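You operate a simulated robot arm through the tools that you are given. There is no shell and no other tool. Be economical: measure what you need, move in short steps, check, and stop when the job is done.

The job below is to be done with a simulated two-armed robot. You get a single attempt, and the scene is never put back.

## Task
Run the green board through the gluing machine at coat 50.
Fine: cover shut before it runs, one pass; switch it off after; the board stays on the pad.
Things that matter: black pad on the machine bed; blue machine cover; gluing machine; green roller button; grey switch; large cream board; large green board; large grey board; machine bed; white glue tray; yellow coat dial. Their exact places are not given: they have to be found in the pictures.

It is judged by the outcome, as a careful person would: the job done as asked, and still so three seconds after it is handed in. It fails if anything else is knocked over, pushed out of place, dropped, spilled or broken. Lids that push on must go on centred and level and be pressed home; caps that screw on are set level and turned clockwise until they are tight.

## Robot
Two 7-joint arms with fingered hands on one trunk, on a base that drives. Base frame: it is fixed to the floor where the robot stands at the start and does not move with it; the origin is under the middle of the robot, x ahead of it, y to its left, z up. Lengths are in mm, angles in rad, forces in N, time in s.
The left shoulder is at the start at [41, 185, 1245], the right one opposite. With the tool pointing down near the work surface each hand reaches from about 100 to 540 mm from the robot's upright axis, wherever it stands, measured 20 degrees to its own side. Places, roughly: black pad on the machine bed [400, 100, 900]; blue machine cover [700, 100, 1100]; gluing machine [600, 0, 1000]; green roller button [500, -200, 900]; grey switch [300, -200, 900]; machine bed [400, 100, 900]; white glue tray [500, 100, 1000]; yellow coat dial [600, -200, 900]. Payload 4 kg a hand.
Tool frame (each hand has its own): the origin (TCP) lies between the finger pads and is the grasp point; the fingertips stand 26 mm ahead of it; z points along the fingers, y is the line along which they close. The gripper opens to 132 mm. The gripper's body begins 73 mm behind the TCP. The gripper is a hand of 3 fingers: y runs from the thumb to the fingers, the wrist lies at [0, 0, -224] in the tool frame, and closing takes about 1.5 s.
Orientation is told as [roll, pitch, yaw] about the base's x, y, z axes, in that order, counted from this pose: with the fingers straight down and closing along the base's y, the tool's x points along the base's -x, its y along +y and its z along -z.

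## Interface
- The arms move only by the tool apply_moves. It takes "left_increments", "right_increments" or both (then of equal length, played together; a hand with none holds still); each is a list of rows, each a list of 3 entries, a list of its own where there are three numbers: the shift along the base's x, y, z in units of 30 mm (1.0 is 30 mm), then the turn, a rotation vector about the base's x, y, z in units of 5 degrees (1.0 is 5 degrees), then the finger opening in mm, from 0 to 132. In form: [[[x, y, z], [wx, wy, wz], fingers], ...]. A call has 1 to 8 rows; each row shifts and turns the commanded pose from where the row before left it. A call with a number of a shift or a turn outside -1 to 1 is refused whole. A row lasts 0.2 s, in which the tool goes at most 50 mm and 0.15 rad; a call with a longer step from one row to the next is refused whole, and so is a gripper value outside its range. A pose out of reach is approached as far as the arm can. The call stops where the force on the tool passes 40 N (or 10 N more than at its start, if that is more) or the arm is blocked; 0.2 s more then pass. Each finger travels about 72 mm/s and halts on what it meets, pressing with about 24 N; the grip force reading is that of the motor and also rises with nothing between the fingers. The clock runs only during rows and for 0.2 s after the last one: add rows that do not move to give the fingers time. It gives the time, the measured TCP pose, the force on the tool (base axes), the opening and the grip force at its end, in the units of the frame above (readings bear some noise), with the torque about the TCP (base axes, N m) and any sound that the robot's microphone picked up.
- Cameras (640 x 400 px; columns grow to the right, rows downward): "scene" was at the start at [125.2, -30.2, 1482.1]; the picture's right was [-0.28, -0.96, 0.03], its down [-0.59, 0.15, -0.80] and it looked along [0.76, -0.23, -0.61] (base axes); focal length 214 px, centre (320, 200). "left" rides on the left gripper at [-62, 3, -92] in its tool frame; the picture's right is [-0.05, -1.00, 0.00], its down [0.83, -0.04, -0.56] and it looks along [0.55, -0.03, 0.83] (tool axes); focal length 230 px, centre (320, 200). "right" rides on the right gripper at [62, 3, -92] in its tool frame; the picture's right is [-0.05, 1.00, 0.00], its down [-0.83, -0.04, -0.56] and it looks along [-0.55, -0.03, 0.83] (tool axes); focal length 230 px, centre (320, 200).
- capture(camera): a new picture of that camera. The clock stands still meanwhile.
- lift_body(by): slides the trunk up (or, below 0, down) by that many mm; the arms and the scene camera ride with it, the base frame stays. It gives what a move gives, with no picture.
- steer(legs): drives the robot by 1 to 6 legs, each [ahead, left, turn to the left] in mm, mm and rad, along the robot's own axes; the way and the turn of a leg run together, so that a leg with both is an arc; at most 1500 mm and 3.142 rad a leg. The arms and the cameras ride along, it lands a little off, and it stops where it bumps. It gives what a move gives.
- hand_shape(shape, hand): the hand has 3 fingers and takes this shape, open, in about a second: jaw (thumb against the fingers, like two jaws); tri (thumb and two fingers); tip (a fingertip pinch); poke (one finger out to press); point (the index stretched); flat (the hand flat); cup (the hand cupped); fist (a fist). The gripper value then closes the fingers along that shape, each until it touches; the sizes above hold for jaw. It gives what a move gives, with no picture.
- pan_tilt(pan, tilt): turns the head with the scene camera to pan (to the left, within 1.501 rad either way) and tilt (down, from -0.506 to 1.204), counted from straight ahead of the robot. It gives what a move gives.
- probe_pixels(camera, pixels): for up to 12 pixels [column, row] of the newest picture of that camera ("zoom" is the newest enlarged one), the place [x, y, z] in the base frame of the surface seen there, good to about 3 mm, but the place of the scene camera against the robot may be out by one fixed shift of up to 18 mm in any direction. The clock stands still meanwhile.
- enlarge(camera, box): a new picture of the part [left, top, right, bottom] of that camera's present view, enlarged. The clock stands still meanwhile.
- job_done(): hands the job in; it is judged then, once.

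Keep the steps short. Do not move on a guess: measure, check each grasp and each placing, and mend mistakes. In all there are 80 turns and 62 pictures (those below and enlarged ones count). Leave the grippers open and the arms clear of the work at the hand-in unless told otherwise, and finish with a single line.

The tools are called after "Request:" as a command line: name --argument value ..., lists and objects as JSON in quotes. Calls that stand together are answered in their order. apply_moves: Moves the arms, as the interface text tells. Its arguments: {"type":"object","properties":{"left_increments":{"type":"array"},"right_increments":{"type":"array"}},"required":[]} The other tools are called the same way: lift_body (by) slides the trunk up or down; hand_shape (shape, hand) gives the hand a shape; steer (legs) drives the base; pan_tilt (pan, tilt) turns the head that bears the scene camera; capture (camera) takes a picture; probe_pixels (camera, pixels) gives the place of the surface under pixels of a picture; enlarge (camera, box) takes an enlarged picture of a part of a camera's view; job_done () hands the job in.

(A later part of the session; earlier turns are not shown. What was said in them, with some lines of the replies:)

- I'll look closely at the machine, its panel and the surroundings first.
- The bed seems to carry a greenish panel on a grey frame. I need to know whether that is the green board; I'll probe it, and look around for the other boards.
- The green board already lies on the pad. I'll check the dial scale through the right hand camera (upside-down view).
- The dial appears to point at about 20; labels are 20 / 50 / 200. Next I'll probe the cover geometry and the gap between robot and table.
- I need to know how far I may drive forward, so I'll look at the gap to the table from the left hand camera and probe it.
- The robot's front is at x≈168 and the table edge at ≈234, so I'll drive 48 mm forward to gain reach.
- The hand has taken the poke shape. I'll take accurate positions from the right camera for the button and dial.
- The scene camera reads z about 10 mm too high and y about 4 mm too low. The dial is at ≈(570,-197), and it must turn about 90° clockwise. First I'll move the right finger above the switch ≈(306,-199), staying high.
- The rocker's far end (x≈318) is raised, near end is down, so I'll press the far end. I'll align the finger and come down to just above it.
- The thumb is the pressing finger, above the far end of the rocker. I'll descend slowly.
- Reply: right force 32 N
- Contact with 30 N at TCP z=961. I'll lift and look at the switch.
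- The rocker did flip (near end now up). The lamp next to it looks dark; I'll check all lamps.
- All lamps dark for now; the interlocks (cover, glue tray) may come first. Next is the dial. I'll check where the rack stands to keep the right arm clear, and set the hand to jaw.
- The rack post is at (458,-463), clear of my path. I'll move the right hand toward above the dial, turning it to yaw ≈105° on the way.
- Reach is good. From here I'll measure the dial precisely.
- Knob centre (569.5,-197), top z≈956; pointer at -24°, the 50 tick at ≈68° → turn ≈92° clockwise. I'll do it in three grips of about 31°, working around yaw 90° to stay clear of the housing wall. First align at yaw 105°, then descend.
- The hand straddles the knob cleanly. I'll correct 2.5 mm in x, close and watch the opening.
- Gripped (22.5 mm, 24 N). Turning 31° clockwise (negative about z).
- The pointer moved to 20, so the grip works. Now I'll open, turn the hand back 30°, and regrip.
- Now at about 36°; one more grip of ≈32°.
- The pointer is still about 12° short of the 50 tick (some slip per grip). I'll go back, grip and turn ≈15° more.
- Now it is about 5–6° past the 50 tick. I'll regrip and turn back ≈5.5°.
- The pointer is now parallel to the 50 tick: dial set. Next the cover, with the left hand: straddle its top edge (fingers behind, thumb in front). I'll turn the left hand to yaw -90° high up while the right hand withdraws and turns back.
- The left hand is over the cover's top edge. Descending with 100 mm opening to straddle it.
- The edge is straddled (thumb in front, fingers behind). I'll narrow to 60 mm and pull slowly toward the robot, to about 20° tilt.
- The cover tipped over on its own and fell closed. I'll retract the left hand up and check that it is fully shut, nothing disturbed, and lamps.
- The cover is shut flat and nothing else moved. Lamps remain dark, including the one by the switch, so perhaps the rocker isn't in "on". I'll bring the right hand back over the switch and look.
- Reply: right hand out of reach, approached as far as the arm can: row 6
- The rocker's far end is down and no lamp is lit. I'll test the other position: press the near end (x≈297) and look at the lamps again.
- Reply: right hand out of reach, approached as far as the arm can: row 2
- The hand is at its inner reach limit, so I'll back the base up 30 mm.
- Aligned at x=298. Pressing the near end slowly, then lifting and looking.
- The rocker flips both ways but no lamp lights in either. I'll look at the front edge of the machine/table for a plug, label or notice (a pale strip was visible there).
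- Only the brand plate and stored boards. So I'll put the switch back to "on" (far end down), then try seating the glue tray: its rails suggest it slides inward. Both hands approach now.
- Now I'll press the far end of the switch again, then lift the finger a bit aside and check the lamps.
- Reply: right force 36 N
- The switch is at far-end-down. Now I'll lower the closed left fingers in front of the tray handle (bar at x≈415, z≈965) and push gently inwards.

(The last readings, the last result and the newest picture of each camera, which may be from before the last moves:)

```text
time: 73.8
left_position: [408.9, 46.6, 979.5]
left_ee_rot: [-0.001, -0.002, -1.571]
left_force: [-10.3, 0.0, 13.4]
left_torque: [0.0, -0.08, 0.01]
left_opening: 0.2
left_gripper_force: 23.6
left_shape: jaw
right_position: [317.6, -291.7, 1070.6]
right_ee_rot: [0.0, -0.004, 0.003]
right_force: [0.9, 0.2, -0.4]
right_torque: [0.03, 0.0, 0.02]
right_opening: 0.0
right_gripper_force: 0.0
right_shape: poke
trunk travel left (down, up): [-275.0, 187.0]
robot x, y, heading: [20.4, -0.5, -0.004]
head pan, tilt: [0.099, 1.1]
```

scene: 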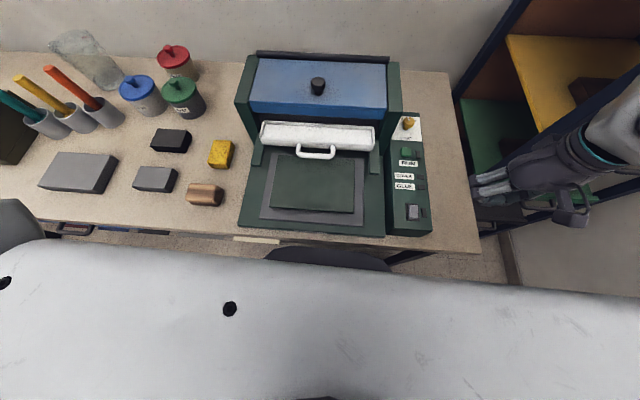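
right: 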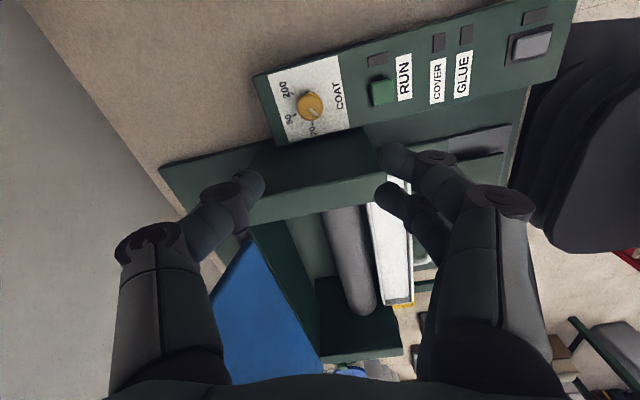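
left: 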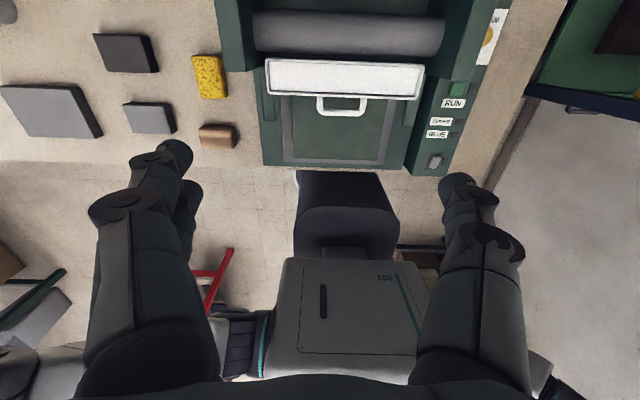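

Request:
enlarge --camera "scene" --box '[230, 100, 440, 250]'

Request:
probe_pixels --camera "zoom" --pixels '[[125, 110], [420, 115], [160, 100], [360, 110], [222, 125], [318, 130], [415, 75], [130, 65]]'

```text
2.67 times, centred on (335, 175) of scene
```

zoom: 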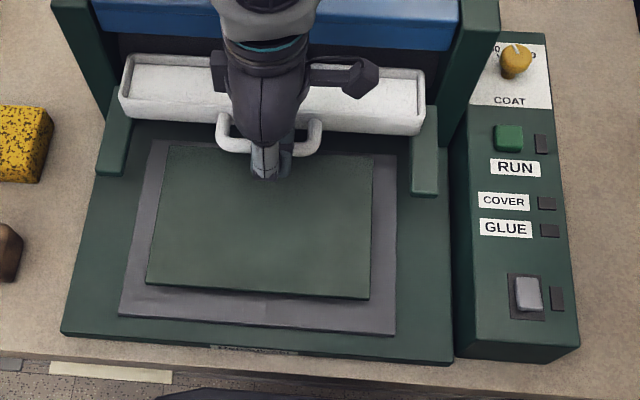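

```text
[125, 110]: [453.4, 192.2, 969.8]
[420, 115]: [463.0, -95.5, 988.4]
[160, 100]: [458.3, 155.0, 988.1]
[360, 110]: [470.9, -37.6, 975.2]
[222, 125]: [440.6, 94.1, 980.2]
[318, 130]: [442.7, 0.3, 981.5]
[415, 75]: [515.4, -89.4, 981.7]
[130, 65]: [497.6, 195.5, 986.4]
```

The fingers touch the bar (10 N) but the tray hasn't moved yet. I'll push a little further.

Request:
apply_moves --left_increments '[[[0.15, 0, 0], [0, 0, 0], 0], [[0.15, 0, 0], [0, 0, 0], 0], [[0.15, 0, 0], [0, 0, 0], 0], [[0, 0, 0], [0, 0, 0], 0]]'

```text
time: 74.8
left_position: [414.9, 46.5, 978.8]
left_ee_rot: [-0.016, -0.002, -1.584]
left_force: [-27.5, 3.1, 17.9]
left_torque: [0.05, 0.23, 0.06]
left_opening: 0.2
left_gripper_force: 23.9
left_shape: jaw
right_position: [316.4, -291.2, 1071.5]
right_ee_rot: [0.001, -0.006, 0.006]
right_force: [-0.6, -0.3, -0.6]
right_torque: [-0.01, 0.04, 0.03]
right_opening: 0.0
right_gripper_force: 0.1
right_shape: poke
trunk travel left (down, up): [-275.0, 187.0]
robot x, y, heading: [20.4, 0.0, -0.004]
head pan, tilt: [0.099, 1.1]
stopped in row 4 (left hand): the force on the tool passed its limit at 40 N (the readings are from after the stop); the commanded pose is now the measured one
```

Request:
enlarge --camera "scene" --box '[230, 100, 440, 250]'

Request:
probe_pixels --camera "zoom" --pixels '[[125, 110], [420, 115], [160, 100], [360, 110], [222, 125], [318, 130], [415, 75], [130, 65]]'

```text
2.67 times, centred on (335, 175) of scene
```

zoom: 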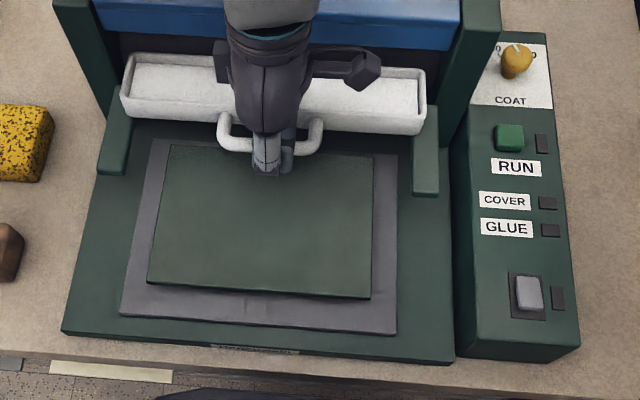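

```text
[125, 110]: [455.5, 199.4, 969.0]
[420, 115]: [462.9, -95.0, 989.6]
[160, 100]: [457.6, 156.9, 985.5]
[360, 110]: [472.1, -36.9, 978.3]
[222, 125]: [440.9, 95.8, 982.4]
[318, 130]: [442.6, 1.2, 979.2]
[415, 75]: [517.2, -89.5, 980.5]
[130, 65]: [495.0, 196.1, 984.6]
```

The tray does not budge at 40 N: it is already seated. I'll back off, raise the left hand clear, and bring the right finger (turned to yaw 90° to clear the housing) above the RUN button at (481,-190).

Request:
apply_moves --left_increments '[[[-0.6, 0, 0], [0, 0, 0], 0], [[-0.5, 0, 0], [0, 0, 0], 0], [[0, 0.3, 1], [0, 0, 0], 0], [[0, 0.6, 1], [0, 0, 0], 0], [[0, 0.6, 1], [0, 0, 0], 0], [[0, 0.6, 1], [0, 0, 0], 0], [[0, 0.6, 1], [0, 0, 0], 0], [[0, 0.6, 1], [0, 0, 0], 0]]' --right_increments '[[[0.3, 0, 0.5], [0, 0, 1], 0], [[0.3, 0, 0.5], [0, 0, 1], 0], [[0.3, 0, 0.5], [0, 0, 1], 0], [[0.3, 0, 0], [0, 0, 1], 0], [[0.3, 0, 0], [0, 0, 1], 0], [[0.3, 0, 0], [0, 0, 1], 0], [[0.3, 0, 0], [0, 0, 1], 0], [[0.3, 0, 0], [0, 0, 1], 0]]'

Request:
apply_moves --left_increments '[[[0, 0.5, 1], [0, 0, 0], 100], [[0, 0.5, 1], [0, 0, 0], 100], [[0, 0.5, 1], [0, 0, 0], 100], [[0, 0, 0], [0, 0, 0], 100], [[0, 0, 0], [0, 0, 0], 100], [[0, 0, 0], [0, 0, 0], 100], [[0, 0, 0], [0, 0, 0], 100], [[0, 0, 0], [0, 0, 0], 100]]' --right_increments '[[[0.4, 0.42, 0], [0, 0, 1], 0], [[0.4, 0.42, 0], [0, 0, 1], 0], [[0.4, 0.42, 0], [0, 0, 1], 0], [[0.4, 0.42, 0], [0, 0, 1], 0], [[0.4, 0.42, 0], [0, 0, 1], 0], [[0.4, 0.42, 0], [0, 0, 1], 0], [[0.4, 0.42, 0], [0, 0, 1], 0], [[0.3, 0.42, 0], [0, 0, 1], 0]]'

Request:
apply_moves --right_increments '[[[0, 0, -0.5], [0, 0, 1], 0], [[0, 0, -0.5], [0, 0, 1], 0], [[0, 0, -0.8], [0, 0, 0], 0], [[0, 0, 0], [0, 0, 0], 0]]'

Request:
capture --camera "right"

```text
time: 76.7
left_position: [387.6, 147.6, 1157.9]
left_ee_rot: [-0.012, 0.0, -1.579]
left_force: [0.3, -0.7, 0.7]
left_torque: [-0.02, -0.01, -0.04]
left_opening: 0.2
left_gripper_force: 24.3
left_shape: jaw
right_position: [390.0, -291.7, 1116.2]
right_ee_rot: [0.0, -0.001, 0.701]
right_force: [0.4, -0.5, -0.8]
right_torque: [0.0, 0.02, 0.01]
right_opening: 0.0
right_gripper_force: 0.0
right_shape: poke
trunk travel left (down, up): [-275.0, 187.0]
robot x, y, heading: [17.7, 1.2, -0.001]
head pan, tilt: [0.099, 1.1]
```

```text
time: 78.5
left_position: [387.5, 192.0, 1248.1]
left_ee_rot: [-0.014, -0.004, -1.575]
left_force: [0.4, 0.4, -0.1]
left_torque: [0.02, 0.01, -0.01]
left_opening: 99.7
left_gripper_force: 0.0
left_shape: jaw
right_position: [483.1, -189.7, 1115.9]
right_ee_rot: [0.001, -0.001, 1.399]
right_force: [1.2, -0.7, 0.2]
right_torque: [0.0, 0.02, 0.01]
right_opening: 0.0
right_gripper_force: 0.1
right_shape: poke
trunk travel left (down, up): [-275.0, 187.0]
robot x, y, heading: [18.9, 2.6, 0.001]
head pan, tilt: [0.099, 1.1]
```

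```text
time: 79.5
left_position: [387.2, 194.0, 1248.7]
left_ee_rot: [-0.012, 0.0, -1.577]
left_force: [0.7, -0.1, 0.1]
left_torque: [-0.01, 0.01, 0.01]
left_opening: 99.7
left_gripper_force: 0.2
left_shape: jaw
right_position: [484.0, -190.1, 1060.5]
right_ee_rot: [0.0, -0.001, 1.575]
right_force: [-0.3, 0.3, -0.4]
right_torque: [0.01, -0.02, -0.05]
right_opening: 0.0
right_gripper_force: 0.1
right_shape: poke
trunk travel left (down, up): [-275.0, 187.0]
robot x, y, heading: [19.8, 0.7, 0.0]
head pan, tilt: [0.099, 1.1]
```

```text
10 pictures are left
```

right: 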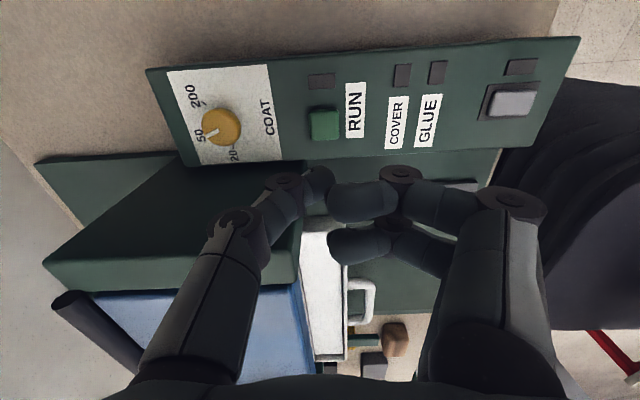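

Request:
probe_pixels --camera "right" --pixels '[[323, 123], [312, 118], [335, 130], [323, 110], [323, 136], [492, 103], [525, 103], [510, 103]]'

```text
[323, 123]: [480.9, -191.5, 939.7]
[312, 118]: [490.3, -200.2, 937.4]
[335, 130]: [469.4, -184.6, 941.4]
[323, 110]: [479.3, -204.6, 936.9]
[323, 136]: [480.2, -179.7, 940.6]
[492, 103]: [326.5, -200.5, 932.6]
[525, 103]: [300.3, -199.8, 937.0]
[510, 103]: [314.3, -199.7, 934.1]
```

Button centre (480.5,-192), top z≈940. Switch is far-end-down. Now I'll lower the finger onto it and press.

Request:
apply_moves --right_increments '[[[-0.11, -0.05, -1], [0, 0, 0], 0], [[0, 0, -1], [0, 0, 0], 0], [[0, 0, -0.8], [0, 0, 0], 0], [[0, 0, -0.25], [0, 0, 0], 0], [[0, 0, -0.15], [0, 0, 0], 0], [[0, 0, -0.1], [0, 0, 0], 0], [[0, 0, 0], [0, 0, 0], 0]]'

```text
time: 81.0
left_position: [386.8, 192.8, 1248.6]
left_ee_rot: [-0.011, -0.002, -1.576]
left_force: [0.8, 0.3, 0.1]
left_torque: [0.03, -0.01, -0.02]
left_opening: 99.8
left_gripper_force: 0.0
left_shape: jaw
right_position: [481.6, -191.4, 961.7]
right_ee_rot: [0.001, -0.003, 1.572]
right_force: [2.4, 0.5, 2.0]
right_torque: [0.02, -0.03, 0.03]
right_opening: 0.0
right_gripper_force: 0.2
right_shape: poke
trunk travel left (down, up): [-275.0, 187.0]
robot x, y, heading: [16.9, 2.2, 0.002]
head pan, tilt: [0.099, 1.1]
heard: click
```

A click. I'll lift off and see whether the machine runs.

Request:
apply_moves --right_increments '[[[0, 0, 0.5], [0, 0, 0], 0], [[0, 0, 0.7], [0, 0, 0], 0], [[0, 0, 0], [0, 0, 0], 0], [[0, 0, 0], [0, 0, 0], 0]]'

Request:
enlarge --camera "scene" --box '[220, 40, 440, 250]'

```text
time: 82.0
left_position: [385.8, 191.4, 1247.7]
left_ee_rot: [-0.012, -0.002, -1.575]
left_force: [0.7, 0.1, -0.2]
left_torque: [-0.01, 0.01, -0.01]
left_opening: 100.0
left_gripper_force: 0.1
left_shape: jaw
right_position: [480.5, -190.9, 998.1]
right_ee_rot: [-0.001, -0.001, 1.573]
right_force: [0.7, -0.2, -0.5]
right_torque: [0.03, 0.03, -0.02]
right_opening: 0.0
right_gripper_force: 0.0
right_shape: poke
trunk travel left (down, up): [-275.0, 187.0]
robot x, y, heading: [19.8, 0.5, 0.002]
head pan, tilt: [0.099, 1.1]
```

```text
1.90 times, centred on (330, 145) of scene
```

zoom: 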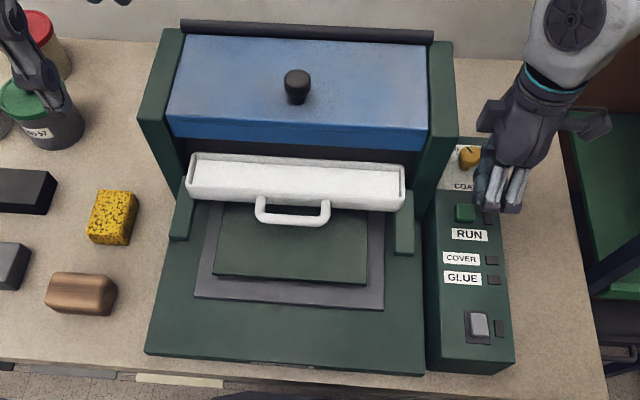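

The pad and board are travelling inward: the machine runs (its lamps simply don't show). While the pass goes on I'll move the right hand up and back to near the switch.

Request:
apply_moves --right_increments '[[[-0.2, -0.5, 1], [0, 0, -1], 0], [[-0.2, -0.5, 1], [0, 0, -1], 0], [[-0.2, -0.5, 0.6], [0, 0, -1], 0], [[-0.2, -0.5, 0], [0, 0, -1], 0], [[-0.2, -0.5, 0], [0, 0, -1], 0], [[-0.2, 0, 0], [0, 0, -1], 0], [[-0.2, 0, 0], [0, 0, -1], 0], [[-0.2, 0, 0], [0, 0, -1], 0]]'

Request:
apply_moves --right_increments '[[[-0.4, 0, 0], [0, 0, -1], 0], [[-0.4, 0, 0], [0, 0, -1], 0], [[-0.4, 0, 0], [0, 0, -1], 0], [[-0.4, 0, 0], [0, 0, -1], 0], [[-0.4, 0, 0], [0, 0, -1], 0], [[-0.4, 0, 0], [0, 0, -1], 0], [[-0.4, 0, 0], [0, 0, -1], 0], [[-0.4, 0, 0], [0, 0, -1], 0]]'

Request:
apply_moves --right_increments '[[[-0.4, 0, 0], [0, 0, -1], 0], [[-0.4, 0, 0], [0, 0, -1], 0], [[0, 0, 0], [0, 0, 0], 0], [[0, 0, 0], [0, 0, 0], 0], [[0, 0, 0], [0, 0, 0], 0], [[0, 0, 0], [0, 0, 0], 0], [[0, 0, 0], [0, 0, 0], 0], [[0, 0, 0], [0, 0, 0], 0]]'

Request:
enlarge --camera "scene" --box '[220, 40, 440, 250]'

```text
time: 83.8
left_position: [387.2, 192.2, 1248.3]
left_ee_rot: [-0.011, -0.002, -1.577]
left_force: [-0.5, 0.1, -0.6]
left_torque: [0.03, 0.0, 0.01]
left_opening: 99.7
left_gripper_force: 0.0
left_shape: jaw
right_position: [432.6, -267.4, 1076.3]
right_ee_rot: [0.0, -0.004, 0.876]
right_force: [-0.1, 0.1, -0.6]
right_torque: [-0.01, 0.01, -0.01]
right_opening: 0.1
right_gripper_force: 0.1
right_shape: poke
trunk travel left (down, up): [-275.0, 187.0]
robot x, y, heading: [15.9, 0.2, 0.0]
head pan, tilt: [0.099, 1.1]
```

```text
time: 85.7
left_position: [387.6, 193.0, 1248.9]
left_ee_rot: [-0.011, -0.004, -1.576]
left_force: [0.2, 0.2, 0.1]
left_torque: [0.01, -0.02, -0.03]
left_opening: 99.9
left_gripper_force: 0.1
left_shape: jaw
right_position: [336.0, -267.2, 1076.5]
right_ee_rot: [0.001, -0.004, 0.177]
right_force: [0.4, 0.2, -0.1]
right_torque: [-0.01, -0.03, 0.0]
right_opening: 0.2
right_gripper_force: 0.1
right_shape: poke
trunk travel left (down, up): [-275.0, 187.0]
robot x, y, heading: [20.9, 0.2, 0.001]
head pan, tilt: [0.099, 1.1]
```

```text
time: 87.5
left_position: [386.7, 192.1, 1248.4]
left_ee_rot: [-0.012, 0.0, -1.574]
left_force: [-0.1, -0.1, 0.4]
left_torque: [0.0, 0.03, -0.02]
left_opening: 99.7
left_gripper_force: 0.1
left_shape: jaw
right_position: [312.4, -266.0, 1075.2]
right_ee_rot: [-0.001, -0.002, 0.002]
right_force: [-0.4, -0.1, 0.8]
right_torque: [-0.01, -0.03, 0.0]
right_opening: 0.1
right_gripper_force: 0.0
right_shape: poke
trunk travel left (down, up): [-275.0, 187.0]
robot x, y, heading: [18.6, -0.9, 0.0]
head pan, tilt: [0.099, 1.1]
```

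```text
1.90 times, centred on (330, 145) of scene
```

zoom: 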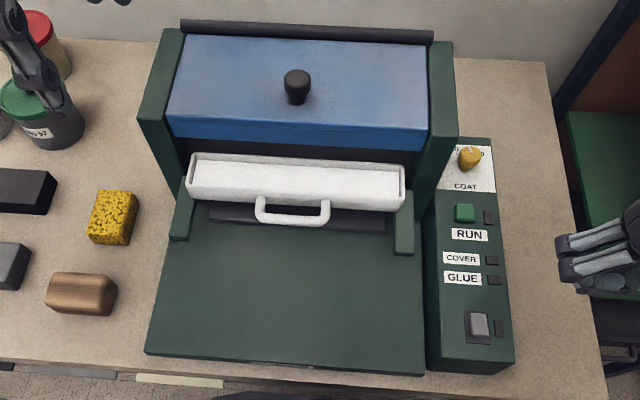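

The board is going under the roller. I'll wait, positioning the finger above the switch's near end without touching it.

Request:
apply_moves --right_increments '[[[-0.25, 0.7, 0], [0, 0, 0], 0], [[-0.25, 0.7, 0], [0, 0, 0], 0], [[0, 0.72, 0], [0, 0, 0], 0], [[0, 0, -0.9], [0, 0, 0], 0], [[0, 0, -0.9], [0, 0, 0], 0], [[0, 0, -0.7], [0, 0, 0], 0], [[0, 0, 0], [0, 0, 0], 0], [[0, 0, 0], [0, 0, 0], 0]]'

Request:
apply_moves --right_increments '[[[0, 0, 0], [0, 0, 0], 0], [[0, 0, 0], [0, 0, 0], 0], [[0, 0, 0], [0, 0, 0], 0], [[0, 0, 0], [0, 0, 0], 0], [[0, 0, 0], [0, 0, 0], 0], [[0, 0, 0], [0, 0, 0], 0], [[0, 0, 0], [0, 0, 0], 0], [[0, 0, 0], [0, 0, 0], 0]]'

Request:
apply_moves --right_increments '[[[0, 0, 0], [0, 0, 0], 0], [[0, 0, 0], [0, 0, 0], 0], [[0, 0, 0], [0, 0, 0], 0], [[0, 0, 0], [0, 0, 0], 0], [[0, 0, 0], [0, 0, 0], 0], [[0, 0, 0], [0, 0, 0], 0], [[0, 0, 0], [0, 0, 0], 0], [[0, 0, 0], [0, 0, 0], 0]]'

Request:
enlarge --camera "scene" --box '[220, 40, 440, 250]'

```text
time: 89.2
left_position: [387.4, 191.7, 1248.9]
left_ee_rot: [-0.011, -0.003, -1.576]
left_force: [-0.1, 0.5, 1.0]
left_torque: [-0.01, 0.02, 0.02]
left_opening: 99.9
left_gripper_force: 0.0
left_shape: jaw
right_position: [296.1, -203.0, 1000.5]
right_ee_rot: [0.002, -0.002, 0.002]
right_force: [-0.1, 0.7, -0.1]
right_torque: [0.01, -0.02, -0.01]
right_opening: 0.0
right_gripper_force: 0.0
right_shape: poke
trunk travel left (down, up): [-275.0, 187.0]
robot x, y, heading: [16.8, 0.0, 0.001]
head pan, tilt: [0.099, 1.1]
```

```text
time: 91.0
left_position: [386.7, 192.4, 1248.6]
left_ee_rot: [-0.013, -0.004, -1.575]
left_force: [0.7, 0.1, 0.3]
left_torque: [0.0, 0.03, 0.02]
left_opening: 99.8
left_gripper_force: 0.1
left_shape: jaw
right_position: [297.3, -202.6, 1001.3]
right_ee_rot: [0.0, -0.001, 0.002]
right_force: [0.2, -1.0, 0.2]
right_torque: [-0.01, -0.02, -0.02]
right_opening: 0.0
right_gripper_force: 0.1
right_shape: poke
trunk travel left (down, up): [-275.0, 187.0]
robot x, y, heading: [15.0, -0.3, 0.003]
head pan, tilt: [0.099, 1.1]
```

```text
time: 92.8
left_position: [386.5, 191.9, 1248.2]
left_ee_rot: [-0.012, -0.001, -1.576]
left_force: [1.2, -0.4, -0.4]
left_torque: [-0.02, 0.04, -0.01]
left_opening: 99.9
left_gripper_force: 0.1
left_shape: jaw
right_position: [296.4, -202.5, 1001.8]
right_ee_rot: [0.0, -0.002, 0.001]
right_force: [0.2, 1.1, 0.7]
right_torque: [0.03, 0.0, 0.01]
right_opening: 0.0
right_gripper_force: 0.0
right_shape: poke
trunk travel left (down, up): [-275.0, 187.0]
robot x, y, heading: [15.1, 2.6, -0.001]
head pan, tilt: [0.099, 1.1]
```

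```text
1.90 times, centred on (330, 145) of scene
```

zoom: 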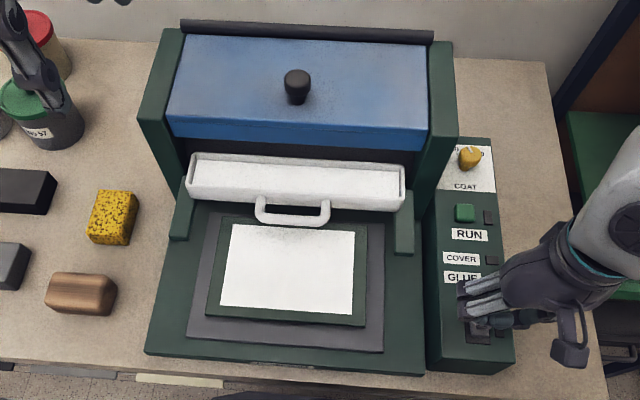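

The board is coming back with an even white coat. I'll wait a little longer to be sure the pass ends.

Request:
apply_moves --right_increments '[[[0, 0, 0], [0, 0, 0], 0], [[0, 0, 0], [0, 0, 0], 0], [[0, 0, 0], [0, 0, 0], 0], [[0, 0, 0], [0, 0, 0], 0], [[0, 0, 0], [0, 0, 0], 0], [[0, 0, 0], [0, 0, 0], 0], [[0, 0, 0], [0, 0, 0], 0], [[0, 0, 0], [0, 0, 0], 0]]'

Request:
apply_moves --right_increments '[[[0, 0, 0], [0, 0, 0], 0], [[0, 0, 0], [0, 0, 0], 0], [[0, 0, 0], [0, 0, 0], 0], [[0, 0, 0], [0, 0, 0], 0], [[0, 0, 0], [0, 0, 0], 0], [[0, 0, 0], [0, 0, 0], 0]]'

Request:
enlarge --camera "scene" --box '[220, 40, 440, 250]'

```text
time: 94.7
left_position: [387.6, 192.6, 1248.3]
left_ee_rot: [-0.013, -0.002, -1.575]
left_force: [-0.1, 0.8, -1.2]
left_torque: [-0.02, -0.01, 0.02]
left_opening: 99.9
left_gripper_force: 0.1
left_shape: jaw
right_position: [296.3, -203.3, 1000.3]
right_ee_rot: [-0.001, -0.001, 0.003]
right_force: [-0.3, 0.0, 0.5]
right_torque: [-0.03, 0.0, 0.0]
right_opening: 0.2
right_gripper_force: 0.0
right_shape: poke
trunk travel left (down, up): [-275.0, 187.0]
robot x, y, heading: [19.7, -1.7, -0.003]
head pan, tilt: [0.099, 1.1]
```

```text
time: 96.0
left_position: [386.6, 192.5, 1248.9]
left_ee_rot: [-0.012, -0.003, -1.576]
left_force: [-0.3, -0.5, -0.2]
left_torque: [0.02, 0.01, 0.03]
left_opening: 99.7
left_gripper_force: 0.0
left_shape: jaw
right_position: [296.5, -203.3, 1000.7]
right_ee_rot: [-0.001, -0.001, 0.002]
right_force: [-0.7, -0.2, -0.5]
right_torque: [-0.01, 0.02, -0.04]
right_opening: 0.1
right_gripper_force: 0.1
right_shape: poke
trunk travel left (down, up): [-275.0, 187.0]
robot x, y, heading: [19.2, -0.3, 0.003]
head pan, tilt: [0.099, 1.1]
```

```text
1.90 times, centred on (330, 145) of scene
```

zoom: 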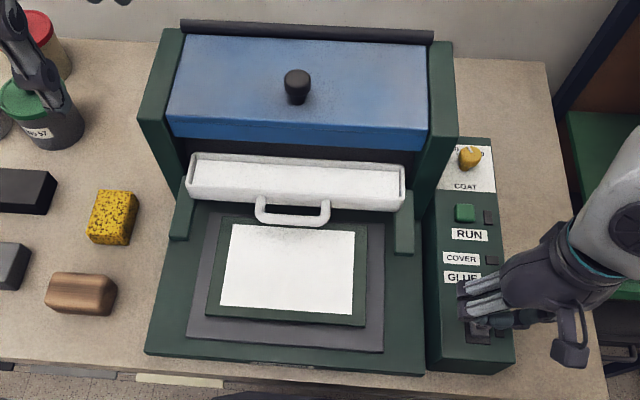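

The pad has stopped at its start position and the board is coated. Now I'll switch off by pressing the near end, as before.

Request:
apply_moves --right_increments '[[[0, 0, -0.6], [0, 0, 0], 0], [[0, 0, -0.3], [0, 0, 0], 0], [[0, 0, -0.25], [0, 0, 0], 0], [[0, 0, -0.15], [0, 0, 0], 0], [[0, 0, -0.06], [0, 0, 0], 0], [[0, 0, 0], [0, 0, 0], 0]]'

Request:
apply_moves --right_increments '[[[0, 0, 0.7], [0, 0, 0], 0], [[0, 0, 1], [0, 0, 0], 0], [[0, 0, 0.5], [0, 0, 0], 0], [[0, 0, 0], [0, 0, 0], 0]]'

Request:
enlarge --camera "right" --box '[240, 40, 420, 160]'

```text
time: 97.5
left_position: [387.1, 193.0, 1249.0]
left_ee_rot: [-0.012, -0.002, -1.575]
left_force: [0.2, 0.2, 0.0]
left_torque: [-0.01, 0.01, -0.01]
left_opening: 99.8
left_gripper_force: 0.1
left_shape: jaw
right_position: [297.5, -203.7, 960.1]
right_ee_rot: [0.0, -0.003, 0.002]
right_force: [-0.4, -1.6, 9.7]
right_torque: [-0.03, -0.03, -0.01]
right_opening: 0.1
right_gripper_force: 0.0
right_shape: poke
trunk travel left (down, up): [-275.0, 187.0]
robot x, y, heading: [13.3, 0.1, -0.004]
head pan, tilt: [0.099, 1.1]
```

```text
time: 98.5
left_position: [386.2, 192.4, 1249.7]
left_ee_rot: [-0.012, -0.002, -1.576]
left_force: [-0.6, -0.5, -0.1]
left_torque: [0.02, -0.01, 0.0]
left_opening: 99.5
left_gripper_force: 0.0
left_shape: jaw
right_position: [297.5, -203.3, 1027.4]
right_ee_rot: [0.0, -0.001, 0.004]
right_force: [0.2, -0.5, -0.2]
right_torque: [0.02, 0.02, -0.03]
right_opening: 0.1
right_gripper_force: 0.1
right_shape: poke
trunk travel left (down, up): [-275.0, 187.0]
robot x, y, heading: [17.6, -3.7, 0.001]
head pan, tilt: [0.099, 1.1]
```

```text
3.33 times, centred on (330, 100) of right
```

zoom: 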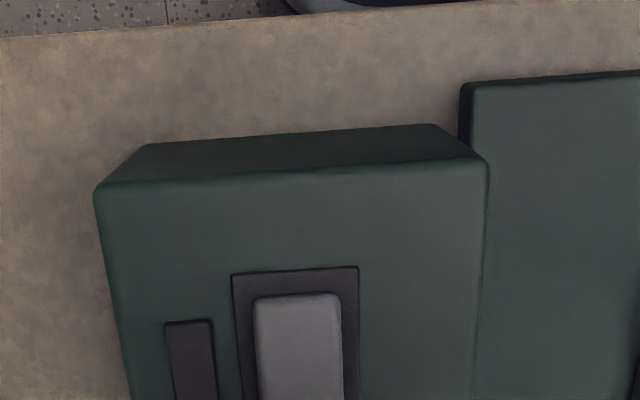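

Request:
probe_pixels --camera "zoom" --pixels '[[300, 308], [300, 325], [300, 345], [300, 365], [300, 385], [300, 395], [300, 280]]'

Request:
enlarge --camera "right" --box '[270, 100, 390, 200]'

Request:
probe_pixels --camera "zoom" --pixels '[[275, 125], [275, 145], [275, 165], [275, 185], [275, 205], [275, 225], [275, 245], [275, 265]]'

```text
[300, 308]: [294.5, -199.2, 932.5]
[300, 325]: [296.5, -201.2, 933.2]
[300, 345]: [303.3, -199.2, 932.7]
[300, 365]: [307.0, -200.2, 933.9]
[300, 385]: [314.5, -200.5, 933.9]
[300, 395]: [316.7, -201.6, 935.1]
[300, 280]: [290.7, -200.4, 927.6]
```

```text
4.00 times, centred on (330, 150) of right
```

zoom: 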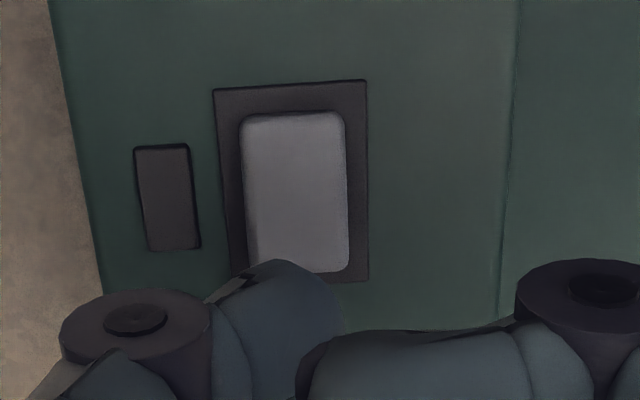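

```text
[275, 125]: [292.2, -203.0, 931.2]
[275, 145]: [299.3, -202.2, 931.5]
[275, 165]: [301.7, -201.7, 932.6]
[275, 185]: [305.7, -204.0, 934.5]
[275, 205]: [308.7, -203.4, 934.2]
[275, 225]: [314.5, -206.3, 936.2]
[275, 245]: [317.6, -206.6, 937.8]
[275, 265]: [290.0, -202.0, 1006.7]
```

The rocker is back in its original off position (near end down, far end up). Retracting both arms and opening the right hand.

Request:
apply_moves --right_increments '[[[0, 0, 1], [0, 0, 0], 0], [[0, -0.6, 1], [0, 0, 0], 0], [[0, -0.6, 1], [0, 0, 0], 0], [[0, -0.6, 1], [0, 0, 0], 0], [[0, -0.6, 1], [0, 0, 0], 0], [[0, -0.6, 1], [0, 0, 0], 0], [[0, 0, 1], [0, 0, 0], 0]]' --left_increments '[[[0, 0, 1], [0, 0, 0], 130], [[0, 0, 1], [0, 0, 0], 130], [[0, 0, 1], [0, 0, 0], 130], [[0, 0, 0], [0, 0, 0], 130], [[0, 0, 0], [0, 0, 0], 130], [[0, 0, 0], [0, 0, 0], 130], [[0, 0, 0], [0, 0, 0], 130]]'

Request:
hand_shape --hand "right" --shape "jaw"

Request:
capture --camera "scene"

```text
time: 100.0
left_position: [387.5, 192.0, 1336.6]
left_ee_rot: [-0.012, -0.001, -1.575]
left_force: [0.3, 1.1, -0.5]
left_torque: [-0.02, -0.03, 0.03]
left_opening: 129.9
left_gripper_force: 0.1
left_shape: jaw
right_position: [297.2, -292.3, 1237.1]
right_ee_rot: [-0.001, -0.001, 0.003]
right_force: [-0.4, -0.3, -1.3]
right_torque: [-0.01, 0.07, 0.01]
right_opening: 0.0
right_gripper_force: 0.1
right_shape: poke
trunk travel left (down, up): [-275.0, 187.0]
robot x, y, heading: [17.5, 1.0, 0.003]
head pan, tilt: [0.099, 1.1]
```

```text
time: 101.0
left_position: [387.7, 189.6, 1338.1]
left_ee_rot: [-0.014, -0.001, -1.577]
left_force: [0.2, -0.3, -0.8]
left_torque: [-0.02, 0.0, 0.04]
left_opening: 130.1
left_gripper_force: 0.2
left_shape: jaw
right_position: [297.1, -294.0, 1234.8]
right_ee_rot: [0.0, -0.002, 0.002]
right_force: [0.1, 0.4, -1.2]
right_torque: [0.03, 0.01, 0.0]
right_opening: 131.8
right_gripper_force: 0.0
right_shape: jaw
trunk travel left (down, up): [-275.0, 187.0]
robot x, y, heading: [17.5, 1.3, -0.003]
head pan, tilt: [0.099, 1.1]
```

```text
3 pictures are left
```

scene: 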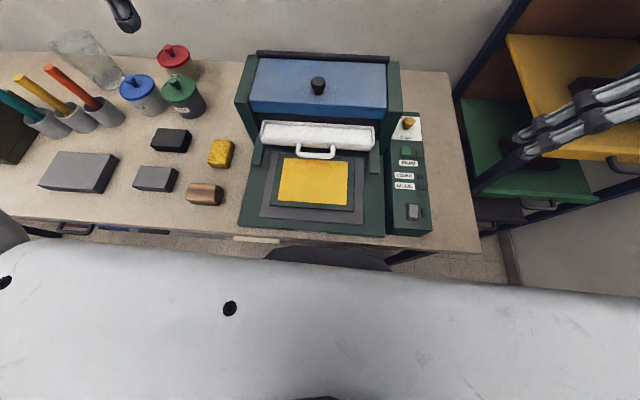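

All is in order: the board is coated and on the pad (the glue is turning yellow), cover shut, switch off, arms clear.

Request:
job_done

```text
The job is handed in.
```

The green board went through the gluing machine once at coat 50 with the cover shut and is still on the pad, and the machine is switched off; its lamps never lit, the cover dropped shut on its own once tipped, and the coat went from white to yellow before hand-in.
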